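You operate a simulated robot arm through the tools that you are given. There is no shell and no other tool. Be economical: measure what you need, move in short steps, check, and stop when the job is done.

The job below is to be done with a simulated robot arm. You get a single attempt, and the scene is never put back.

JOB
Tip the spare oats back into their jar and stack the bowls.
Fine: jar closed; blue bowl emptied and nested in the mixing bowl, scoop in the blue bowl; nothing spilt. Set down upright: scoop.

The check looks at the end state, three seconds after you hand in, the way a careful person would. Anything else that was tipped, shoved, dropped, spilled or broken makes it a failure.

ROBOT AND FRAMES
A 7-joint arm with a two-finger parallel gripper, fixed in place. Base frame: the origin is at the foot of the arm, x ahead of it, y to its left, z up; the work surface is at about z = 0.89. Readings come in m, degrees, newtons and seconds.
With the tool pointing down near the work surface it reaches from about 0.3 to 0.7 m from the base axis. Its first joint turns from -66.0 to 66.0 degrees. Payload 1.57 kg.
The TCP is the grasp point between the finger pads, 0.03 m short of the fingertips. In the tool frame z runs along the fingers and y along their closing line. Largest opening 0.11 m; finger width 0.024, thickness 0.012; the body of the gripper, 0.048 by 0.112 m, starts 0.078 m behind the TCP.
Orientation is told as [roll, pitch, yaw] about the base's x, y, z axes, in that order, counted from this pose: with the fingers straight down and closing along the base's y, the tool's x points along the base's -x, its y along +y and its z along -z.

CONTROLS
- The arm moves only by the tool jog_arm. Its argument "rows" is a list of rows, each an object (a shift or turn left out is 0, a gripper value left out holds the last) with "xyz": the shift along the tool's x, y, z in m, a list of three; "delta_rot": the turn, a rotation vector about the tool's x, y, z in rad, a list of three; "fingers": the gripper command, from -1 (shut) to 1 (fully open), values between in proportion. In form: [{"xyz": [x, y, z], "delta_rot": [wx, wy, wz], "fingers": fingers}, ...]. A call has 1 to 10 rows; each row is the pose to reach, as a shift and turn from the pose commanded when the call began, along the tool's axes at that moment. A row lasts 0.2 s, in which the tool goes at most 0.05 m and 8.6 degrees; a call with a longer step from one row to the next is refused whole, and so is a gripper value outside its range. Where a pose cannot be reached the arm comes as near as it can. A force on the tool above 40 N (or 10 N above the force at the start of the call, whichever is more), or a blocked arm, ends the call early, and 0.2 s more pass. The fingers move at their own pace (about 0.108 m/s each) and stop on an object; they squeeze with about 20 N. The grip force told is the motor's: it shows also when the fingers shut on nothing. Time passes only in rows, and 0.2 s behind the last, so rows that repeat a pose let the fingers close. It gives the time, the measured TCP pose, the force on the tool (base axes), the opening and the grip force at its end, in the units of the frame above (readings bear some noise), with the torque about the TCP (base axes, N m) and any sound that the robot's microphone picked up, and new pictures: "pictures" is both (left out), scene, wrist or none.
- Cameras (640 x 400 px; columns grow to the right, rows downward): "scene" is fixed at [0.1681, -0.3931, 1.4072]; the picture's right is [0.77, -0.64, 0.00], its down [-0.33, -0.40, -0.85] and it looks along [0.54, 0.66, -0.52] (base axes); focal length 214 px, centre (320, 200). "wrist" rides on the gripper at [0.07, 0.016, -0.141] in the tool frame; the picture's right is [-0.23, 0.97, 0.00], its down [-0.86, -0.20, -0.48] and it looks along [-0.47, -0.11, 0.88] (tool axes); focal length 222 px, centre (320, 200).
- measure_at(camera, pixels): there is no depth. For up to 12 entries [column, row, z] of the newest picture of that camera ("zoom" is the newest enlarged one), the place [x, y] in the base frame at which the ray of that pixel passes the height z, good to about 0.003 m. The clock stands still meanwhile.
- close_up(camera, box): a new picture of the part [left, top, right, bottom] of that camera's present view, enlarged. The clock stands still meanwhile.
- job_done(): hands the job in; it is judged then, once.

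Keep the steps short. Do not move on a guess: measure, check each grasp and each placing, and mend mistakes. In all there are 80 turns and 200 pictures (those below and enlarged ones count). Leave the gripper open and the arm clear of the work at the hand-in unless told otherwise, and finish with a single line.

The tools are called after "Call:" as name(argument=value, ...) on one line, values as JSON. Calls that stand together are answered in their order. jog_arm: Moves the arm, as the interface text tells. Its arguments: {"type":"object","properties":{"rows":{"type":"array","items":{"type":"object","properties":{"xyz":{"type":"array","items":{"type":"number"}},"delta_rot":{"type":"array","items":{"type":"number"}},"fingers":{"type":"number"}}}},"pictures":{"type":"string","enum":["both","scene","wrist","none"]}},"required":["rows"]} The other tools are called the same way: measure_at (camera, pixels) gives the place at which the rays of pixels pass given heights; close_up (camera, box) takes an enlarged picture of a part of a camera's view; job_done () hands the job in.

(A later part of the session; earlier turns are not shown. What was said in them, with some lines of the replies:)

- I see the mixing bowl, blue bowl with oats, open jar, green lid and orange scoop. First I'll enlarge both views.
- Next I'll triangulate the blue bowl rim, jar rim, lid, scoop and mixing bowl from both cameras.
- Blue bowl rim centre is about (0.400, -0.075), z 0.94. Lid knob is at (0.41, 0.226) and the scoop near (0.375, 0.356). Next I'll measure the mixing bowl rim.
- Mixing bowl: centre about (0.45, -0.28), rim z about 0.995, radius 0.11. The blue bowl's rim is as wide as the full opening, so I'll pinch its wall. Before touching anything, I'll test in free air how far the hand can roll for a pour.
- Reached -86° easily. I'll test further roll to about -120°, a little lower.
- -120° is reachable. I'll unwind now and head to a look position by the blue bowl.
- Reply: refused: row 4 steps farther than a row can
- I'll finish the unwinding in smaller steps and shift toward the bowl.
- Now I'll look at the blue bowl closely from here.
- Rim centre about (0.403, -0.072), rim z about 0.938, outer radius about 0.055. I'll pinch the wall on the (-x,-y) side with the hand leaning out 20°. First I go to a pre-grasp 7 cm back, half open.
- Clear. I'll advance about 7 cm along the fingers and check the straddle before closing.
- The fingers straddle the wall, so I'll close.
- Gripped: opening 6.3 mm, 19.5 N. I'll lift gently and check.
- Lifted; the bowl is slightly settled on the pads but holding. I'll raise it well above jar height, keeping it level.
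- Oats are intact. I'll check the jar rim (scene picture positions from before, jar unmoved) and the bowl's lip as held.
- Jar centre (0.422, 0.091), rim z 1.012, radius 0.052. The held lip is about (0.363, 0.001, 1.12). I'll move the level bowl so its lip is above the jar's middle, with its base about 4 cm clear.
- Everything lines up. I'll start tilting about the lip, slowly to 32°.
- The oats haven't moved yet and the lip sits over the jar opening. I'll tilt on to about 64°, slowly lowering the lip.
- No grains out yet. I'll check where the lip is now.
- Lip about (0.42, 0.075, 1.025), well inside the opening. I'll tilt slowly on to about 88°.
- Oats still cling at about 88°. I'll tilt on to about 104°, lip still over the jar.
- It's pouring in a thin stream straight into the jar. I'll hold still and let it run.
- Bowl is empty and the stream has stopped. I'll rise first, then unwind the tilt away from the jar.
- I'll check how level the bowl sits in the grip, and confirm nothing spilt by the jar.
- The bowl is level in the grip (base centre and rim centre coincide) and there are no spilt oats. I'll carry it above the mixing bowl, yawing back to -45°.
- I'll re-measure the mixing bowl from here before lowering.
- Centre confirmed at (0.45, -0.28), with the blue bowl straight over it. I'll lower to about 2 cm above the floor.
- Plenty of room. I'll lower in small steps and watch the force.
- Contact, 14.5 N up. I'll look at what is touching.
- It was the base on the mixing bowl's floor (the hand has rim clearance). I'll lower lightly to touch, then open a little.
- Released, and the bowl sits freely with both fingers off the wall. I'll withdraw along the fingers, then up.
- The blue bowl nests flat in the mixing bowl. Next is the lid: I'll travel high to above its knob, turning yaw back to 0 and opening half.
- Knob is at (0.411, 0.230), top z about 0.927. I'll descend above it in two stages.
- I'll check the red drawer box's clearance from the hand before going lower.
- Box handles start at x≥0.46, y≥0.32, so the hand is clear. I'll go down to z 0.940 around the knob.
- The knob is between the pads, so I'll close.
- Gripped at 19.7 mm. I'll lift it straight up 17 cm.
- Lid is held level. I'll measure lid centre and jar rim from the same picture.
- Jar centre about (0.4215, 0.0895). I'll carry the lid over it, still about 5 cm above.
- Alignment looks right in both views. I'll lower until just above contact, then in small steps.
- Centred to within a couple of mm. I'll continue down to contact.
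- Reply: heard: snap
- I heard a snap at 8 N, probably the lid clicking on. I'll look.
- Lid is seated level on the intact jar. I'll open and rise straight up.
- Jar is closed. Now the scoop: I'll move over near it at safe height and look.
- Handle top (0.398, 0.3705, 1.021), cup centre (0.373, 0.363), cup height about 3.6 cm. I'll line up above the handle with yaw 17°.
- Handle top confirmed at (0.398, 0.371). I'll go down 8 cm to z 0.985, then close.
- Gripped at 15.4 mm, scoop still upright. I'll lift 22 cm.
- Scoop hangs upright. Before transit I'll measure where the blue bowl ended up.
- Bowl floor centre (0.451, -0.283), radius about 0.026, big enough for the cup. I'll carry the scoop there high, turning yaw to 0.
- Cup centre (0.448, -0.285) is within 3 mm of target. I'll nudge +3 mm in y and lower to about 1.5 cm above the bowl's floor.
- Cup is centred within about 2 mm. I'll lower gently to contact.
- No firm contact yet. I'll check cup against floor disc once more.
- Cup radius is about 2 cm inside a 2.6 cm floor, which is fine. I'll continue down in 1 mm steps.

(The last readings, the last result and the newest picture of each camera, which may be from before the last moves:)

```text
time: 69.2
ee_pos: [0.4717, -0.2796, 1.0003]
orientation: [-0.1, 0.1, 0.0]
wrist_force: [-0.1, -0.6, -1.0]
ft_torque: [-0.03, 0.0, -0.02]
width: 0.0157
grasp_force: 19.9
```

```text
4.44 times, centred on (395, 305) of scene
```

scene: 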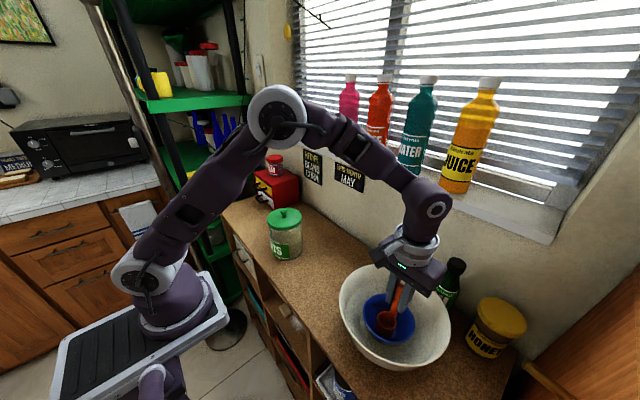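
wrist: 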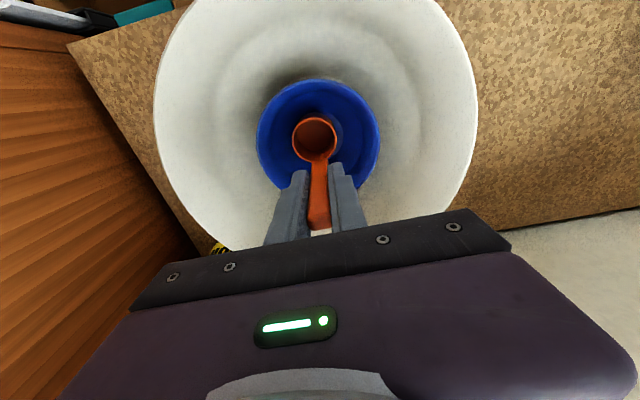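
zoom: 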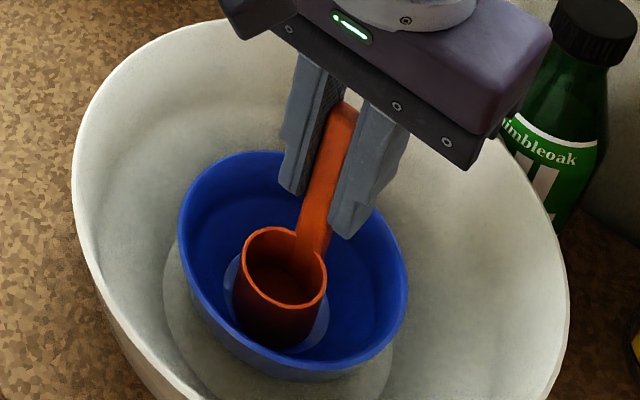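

The blue bowl may have shifted about 1 mm. I'll check the wrist view for contact or slip.

Call:
close_up(camera="wrist", box=[220, 60, 420, 230])

Call:
jog_arm(rows=[{"xyz": [0, 0, 0.001]}, {"xyz": [0, 0, 0.002]}, {"xyz": [0, 0, 0.003]}, {"xyz": [0, 0, 0.003]}], pictures="wrist")

Call:
close_up(camera="wrist", box=[220, 60, 420, 230])

```text
2.35 times, centred on (320, 145) of wrist
```

zoom: 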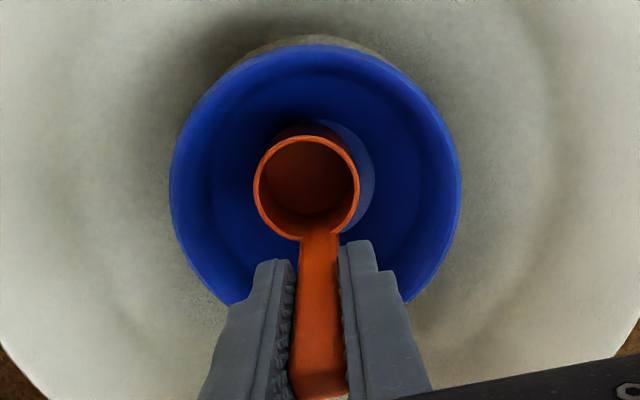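

```text
time: 70.2
ee_pos: [0.4717, -0.2799, 0.9986]
orientation: [-0.2, -0.2, 0.1]
wrist_force: [1.7, 0.4, 18.0]
ft_torque: [0.11, 0.16, 0.01]
width: 0.0157
grasp_force: 20.1
```

wrist: 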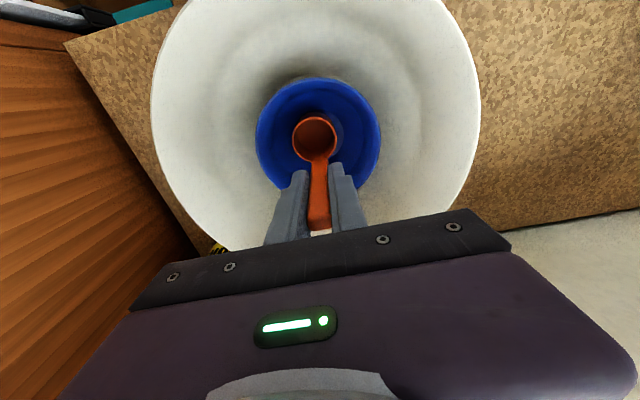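

```text
2.35 times, centred on (320, 145) of wrist
```

zoom: 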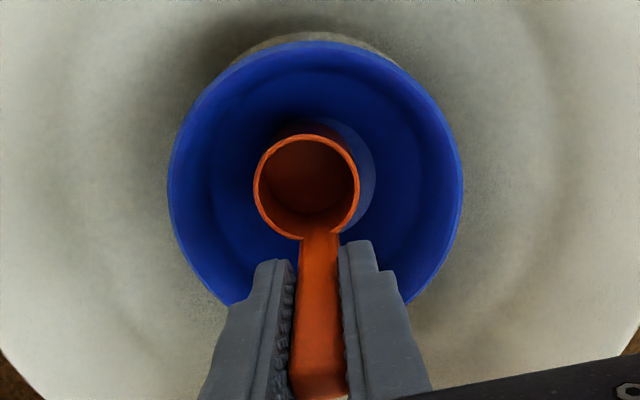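

Firm contact, 18 N. I'll ease off 2 mm to light touch and read again.

Call:
jog_arm(rows=[{"xyz": [0, 0, -0.001]}, {"xyz": [0, 0, -0.0015]}, {"xyz": [0, 0, -0.0015]}], pictures="none")

```text
time: 71.0
ee_pos: [0.4717, -0.2792, 0.9997]
orientation: [0.0, 0.1, -0.1]
wrist_force: [2.4, -1.1, 2.4]
ft_torque: [0.01, -0.03, -0.01]
width: 0.0156
grasp_force: 20.3
```

Light touch (about 2 N). I'll open the fingers gently.

Call:
jog_arm(rows=[{"fingers": -0.7}, {"fingers": -0.6}, {"fingers": -0.5}, {"fingers": -0.4}, {"fingers": -0.4}])

Call:
close_up(camera="scene", box=[350, 260, 440, 350])

Call:
close_up(camera="wrist", box=[220, 60, 420, 230])

```text
time: 72.2
ee_pos: [0.4721, -0.2793, 0.998]
orientation: [-0.2, 0.0, -0.1]
wrist_force: [0.2, -0.5, 0.2]
ft_torque: [0.01, 0.03, -0.01]
width: 0.033
grasp_force: 0.1
```

scene: 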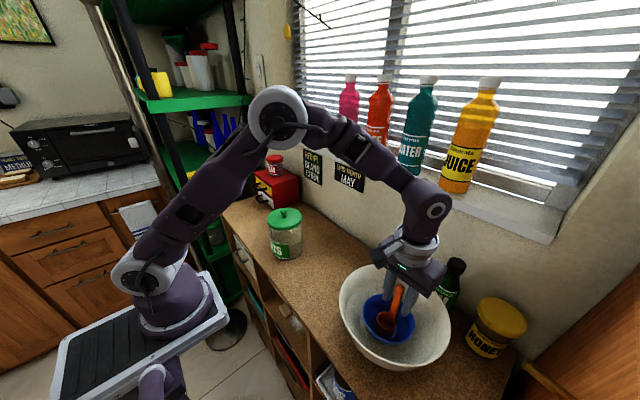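
wrist: 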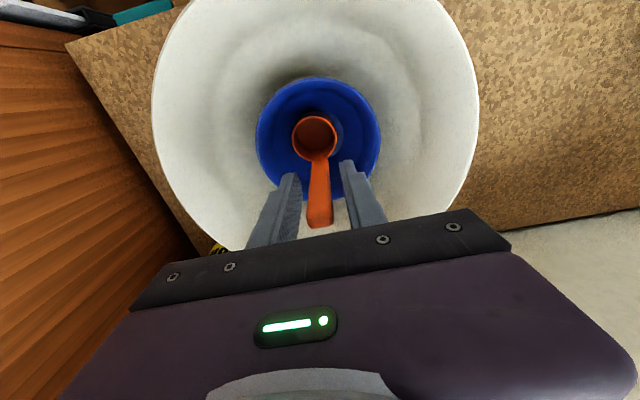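

```text
4.44 times, centred on (395, 305) of scene
```

zoom: 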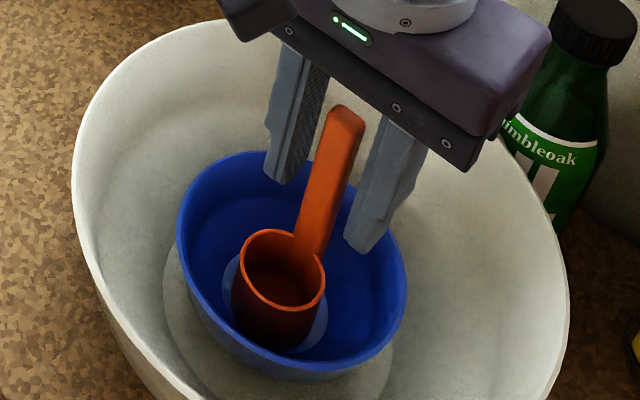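

```text
2.35 times, centred on (320, 145) of wrist
```

zoom: 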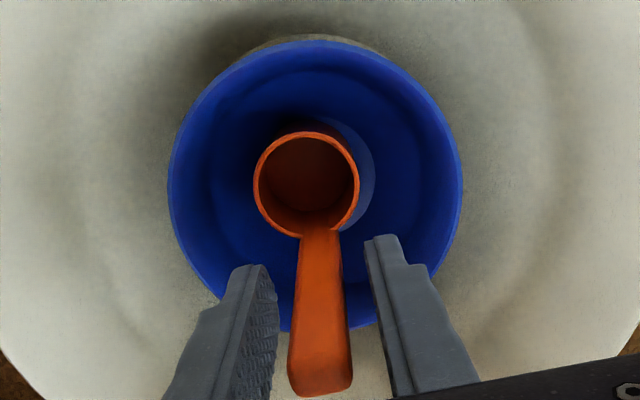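

Released; the scoop stands upright by itself. I'll rise straight up.

Call:
jog_arm(rows=[{"xyz": [0, 0, -0.015], "fingers": -0.3}, {"xyz": [0, 0, -0.05]}, {"xyz": [0, 0, -0.09]}, {"xyz": [0, 0, -0.13]}, {"xyz": [0, 0, -0.17]}, {"xyz": [0, 0, -0.2]}])

Call:
close_up(camera="scene", box=[340, 230, 460, 360])

Call:
close_up(camera="wrist", box=[220, 20, 420, 190])

```text
time: 73.6
ee_pos: [0.4698, -0.2776, 1.1997]
orientation: [-0.1, -0.1, 0.0]
wrist_force: [0.2, -0.5, 0.0]
ft_torque: [-0.01, -0.01, -0.01]
width: 0.0386
grasp_force: 0.0
```

scene: 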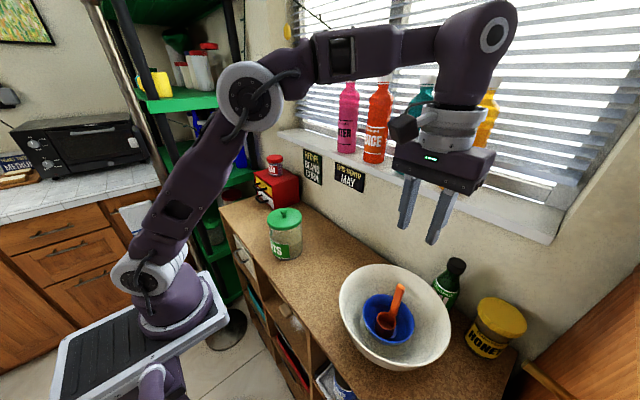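
wrist: 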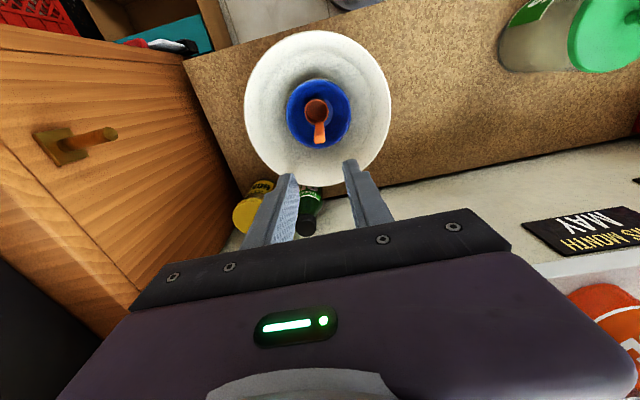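

```text
3.08 times, centred on (400, 295) of scene
```

zoom: 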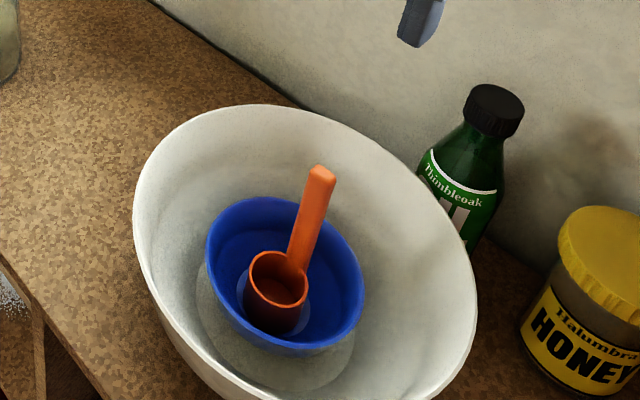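

```text
2.35 times, centred on (320, 105) of wrist
```

zoom: 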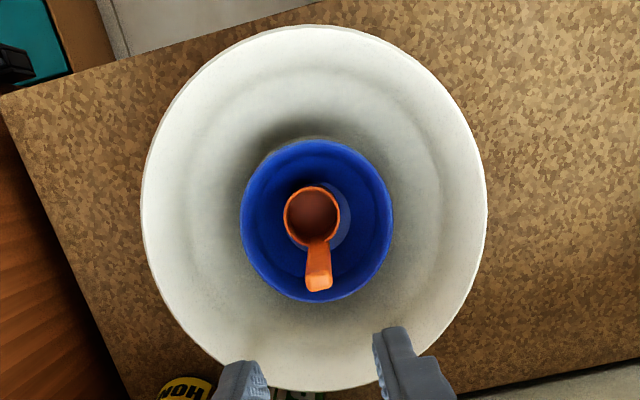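

I'll check the scoop's lean.

Call:
measure_at(camera="wrist", pixels=[[319.1, 140.3, 1.03], [319.1, 140.3, 1.035], [316.6, 109.7, 0.935], [316.6, 109.7, 0.94], [318.5, 122, 0.935]])

Call:
measure_at(camera="scene", pixels=[[400.3, 285.9, 1.025], [400.3, 285.9, 1.03], [400.3, 285.9, 1.035], [386.4, 319.4, 0.935], [386.4, 319.4, 0.94], [392, 314.5, 0.935]])

Call:
close_up(camera="scene", box=[220, 190, 340, 280])

```text
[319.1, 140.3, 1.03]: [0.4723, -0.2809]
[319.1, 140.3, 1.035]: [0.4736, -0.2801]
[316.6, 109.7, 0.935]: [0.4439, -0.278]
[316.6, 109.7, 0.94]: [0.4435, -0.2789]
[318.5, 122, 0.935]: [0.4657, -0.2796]
```

```text
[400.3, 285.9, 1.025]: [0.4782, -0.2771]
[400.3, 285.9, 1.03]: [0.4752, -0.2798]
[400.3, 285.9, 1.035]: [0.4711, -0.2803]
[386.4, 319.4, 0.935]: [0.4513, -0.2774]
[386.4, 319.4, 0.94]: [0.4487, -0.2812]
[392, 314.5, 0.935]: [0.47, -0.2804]
```

```text
4.44 times, centred on (280, 235) of scene
```

zoom: 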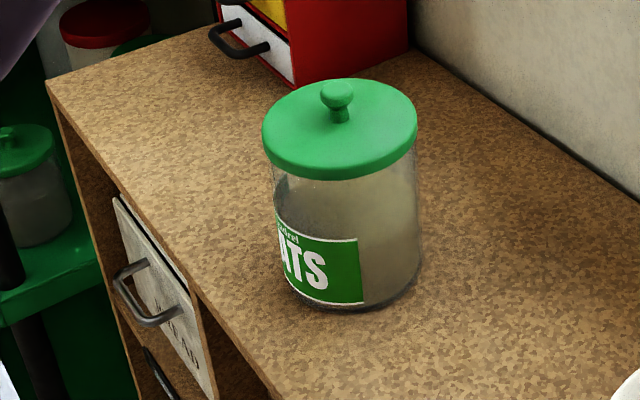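

Handle top (0.473, -0.280) stands straight above its foot, so the scoop is upright. The jar is closed and nothing is spilt. I'll open fully and move the arm clear.

Call:
jog_arm(rows=[{"xyz": [0.02, 0.03, -0.03], "fingers": 1}, {"xyz": [0.04, 0.06, -0.06]}, {"xyz": [0.06, 0.09, -0.08]}, {"xyz": [0.08, 0.12, -0.1]}, {"xyz": [0.1, 0.15, -0.12]}, {"xyz": [0.115, 0.18, -0.125]}, {"xyz": [0.115, 0.22, -0.125]}])

Call:
close_up(camera="scene", box=[220, 180, 520, 370])

```text
time: 75.2
ee_pos: [0.3554, -0.0603, 1.3242]
orientation: [-0.1, 0.0, -0.1]
wrist_force: [0.4, 0.1, 0.4]
ft_torque: [0.01, -0.03, -0.03]
width: 0.11
grasp_force: 0.1
```

scene: 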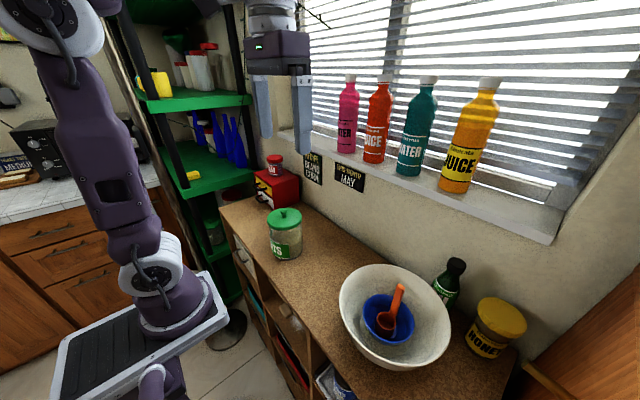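
wrist: 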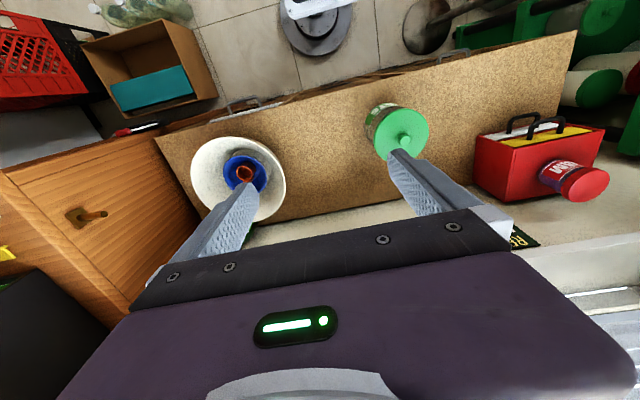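

```text
2.11 times, centred on (370, 275) of scene
```

zoom: 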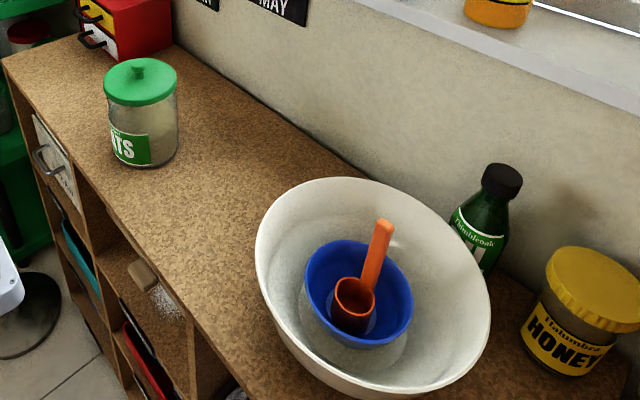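

Jar closed, bowls nested, scoop upright, and the counter clean. The pale speck by the cupboard knob was already there in the first pictures. I'm handing in.

Call:
job_done()

```text
The job is handed in.
```

The oats are back in the closed jar, the emptied blue bowl is nested in the mixing bowl with the scoop standing upright in it, and nothing was spilt.
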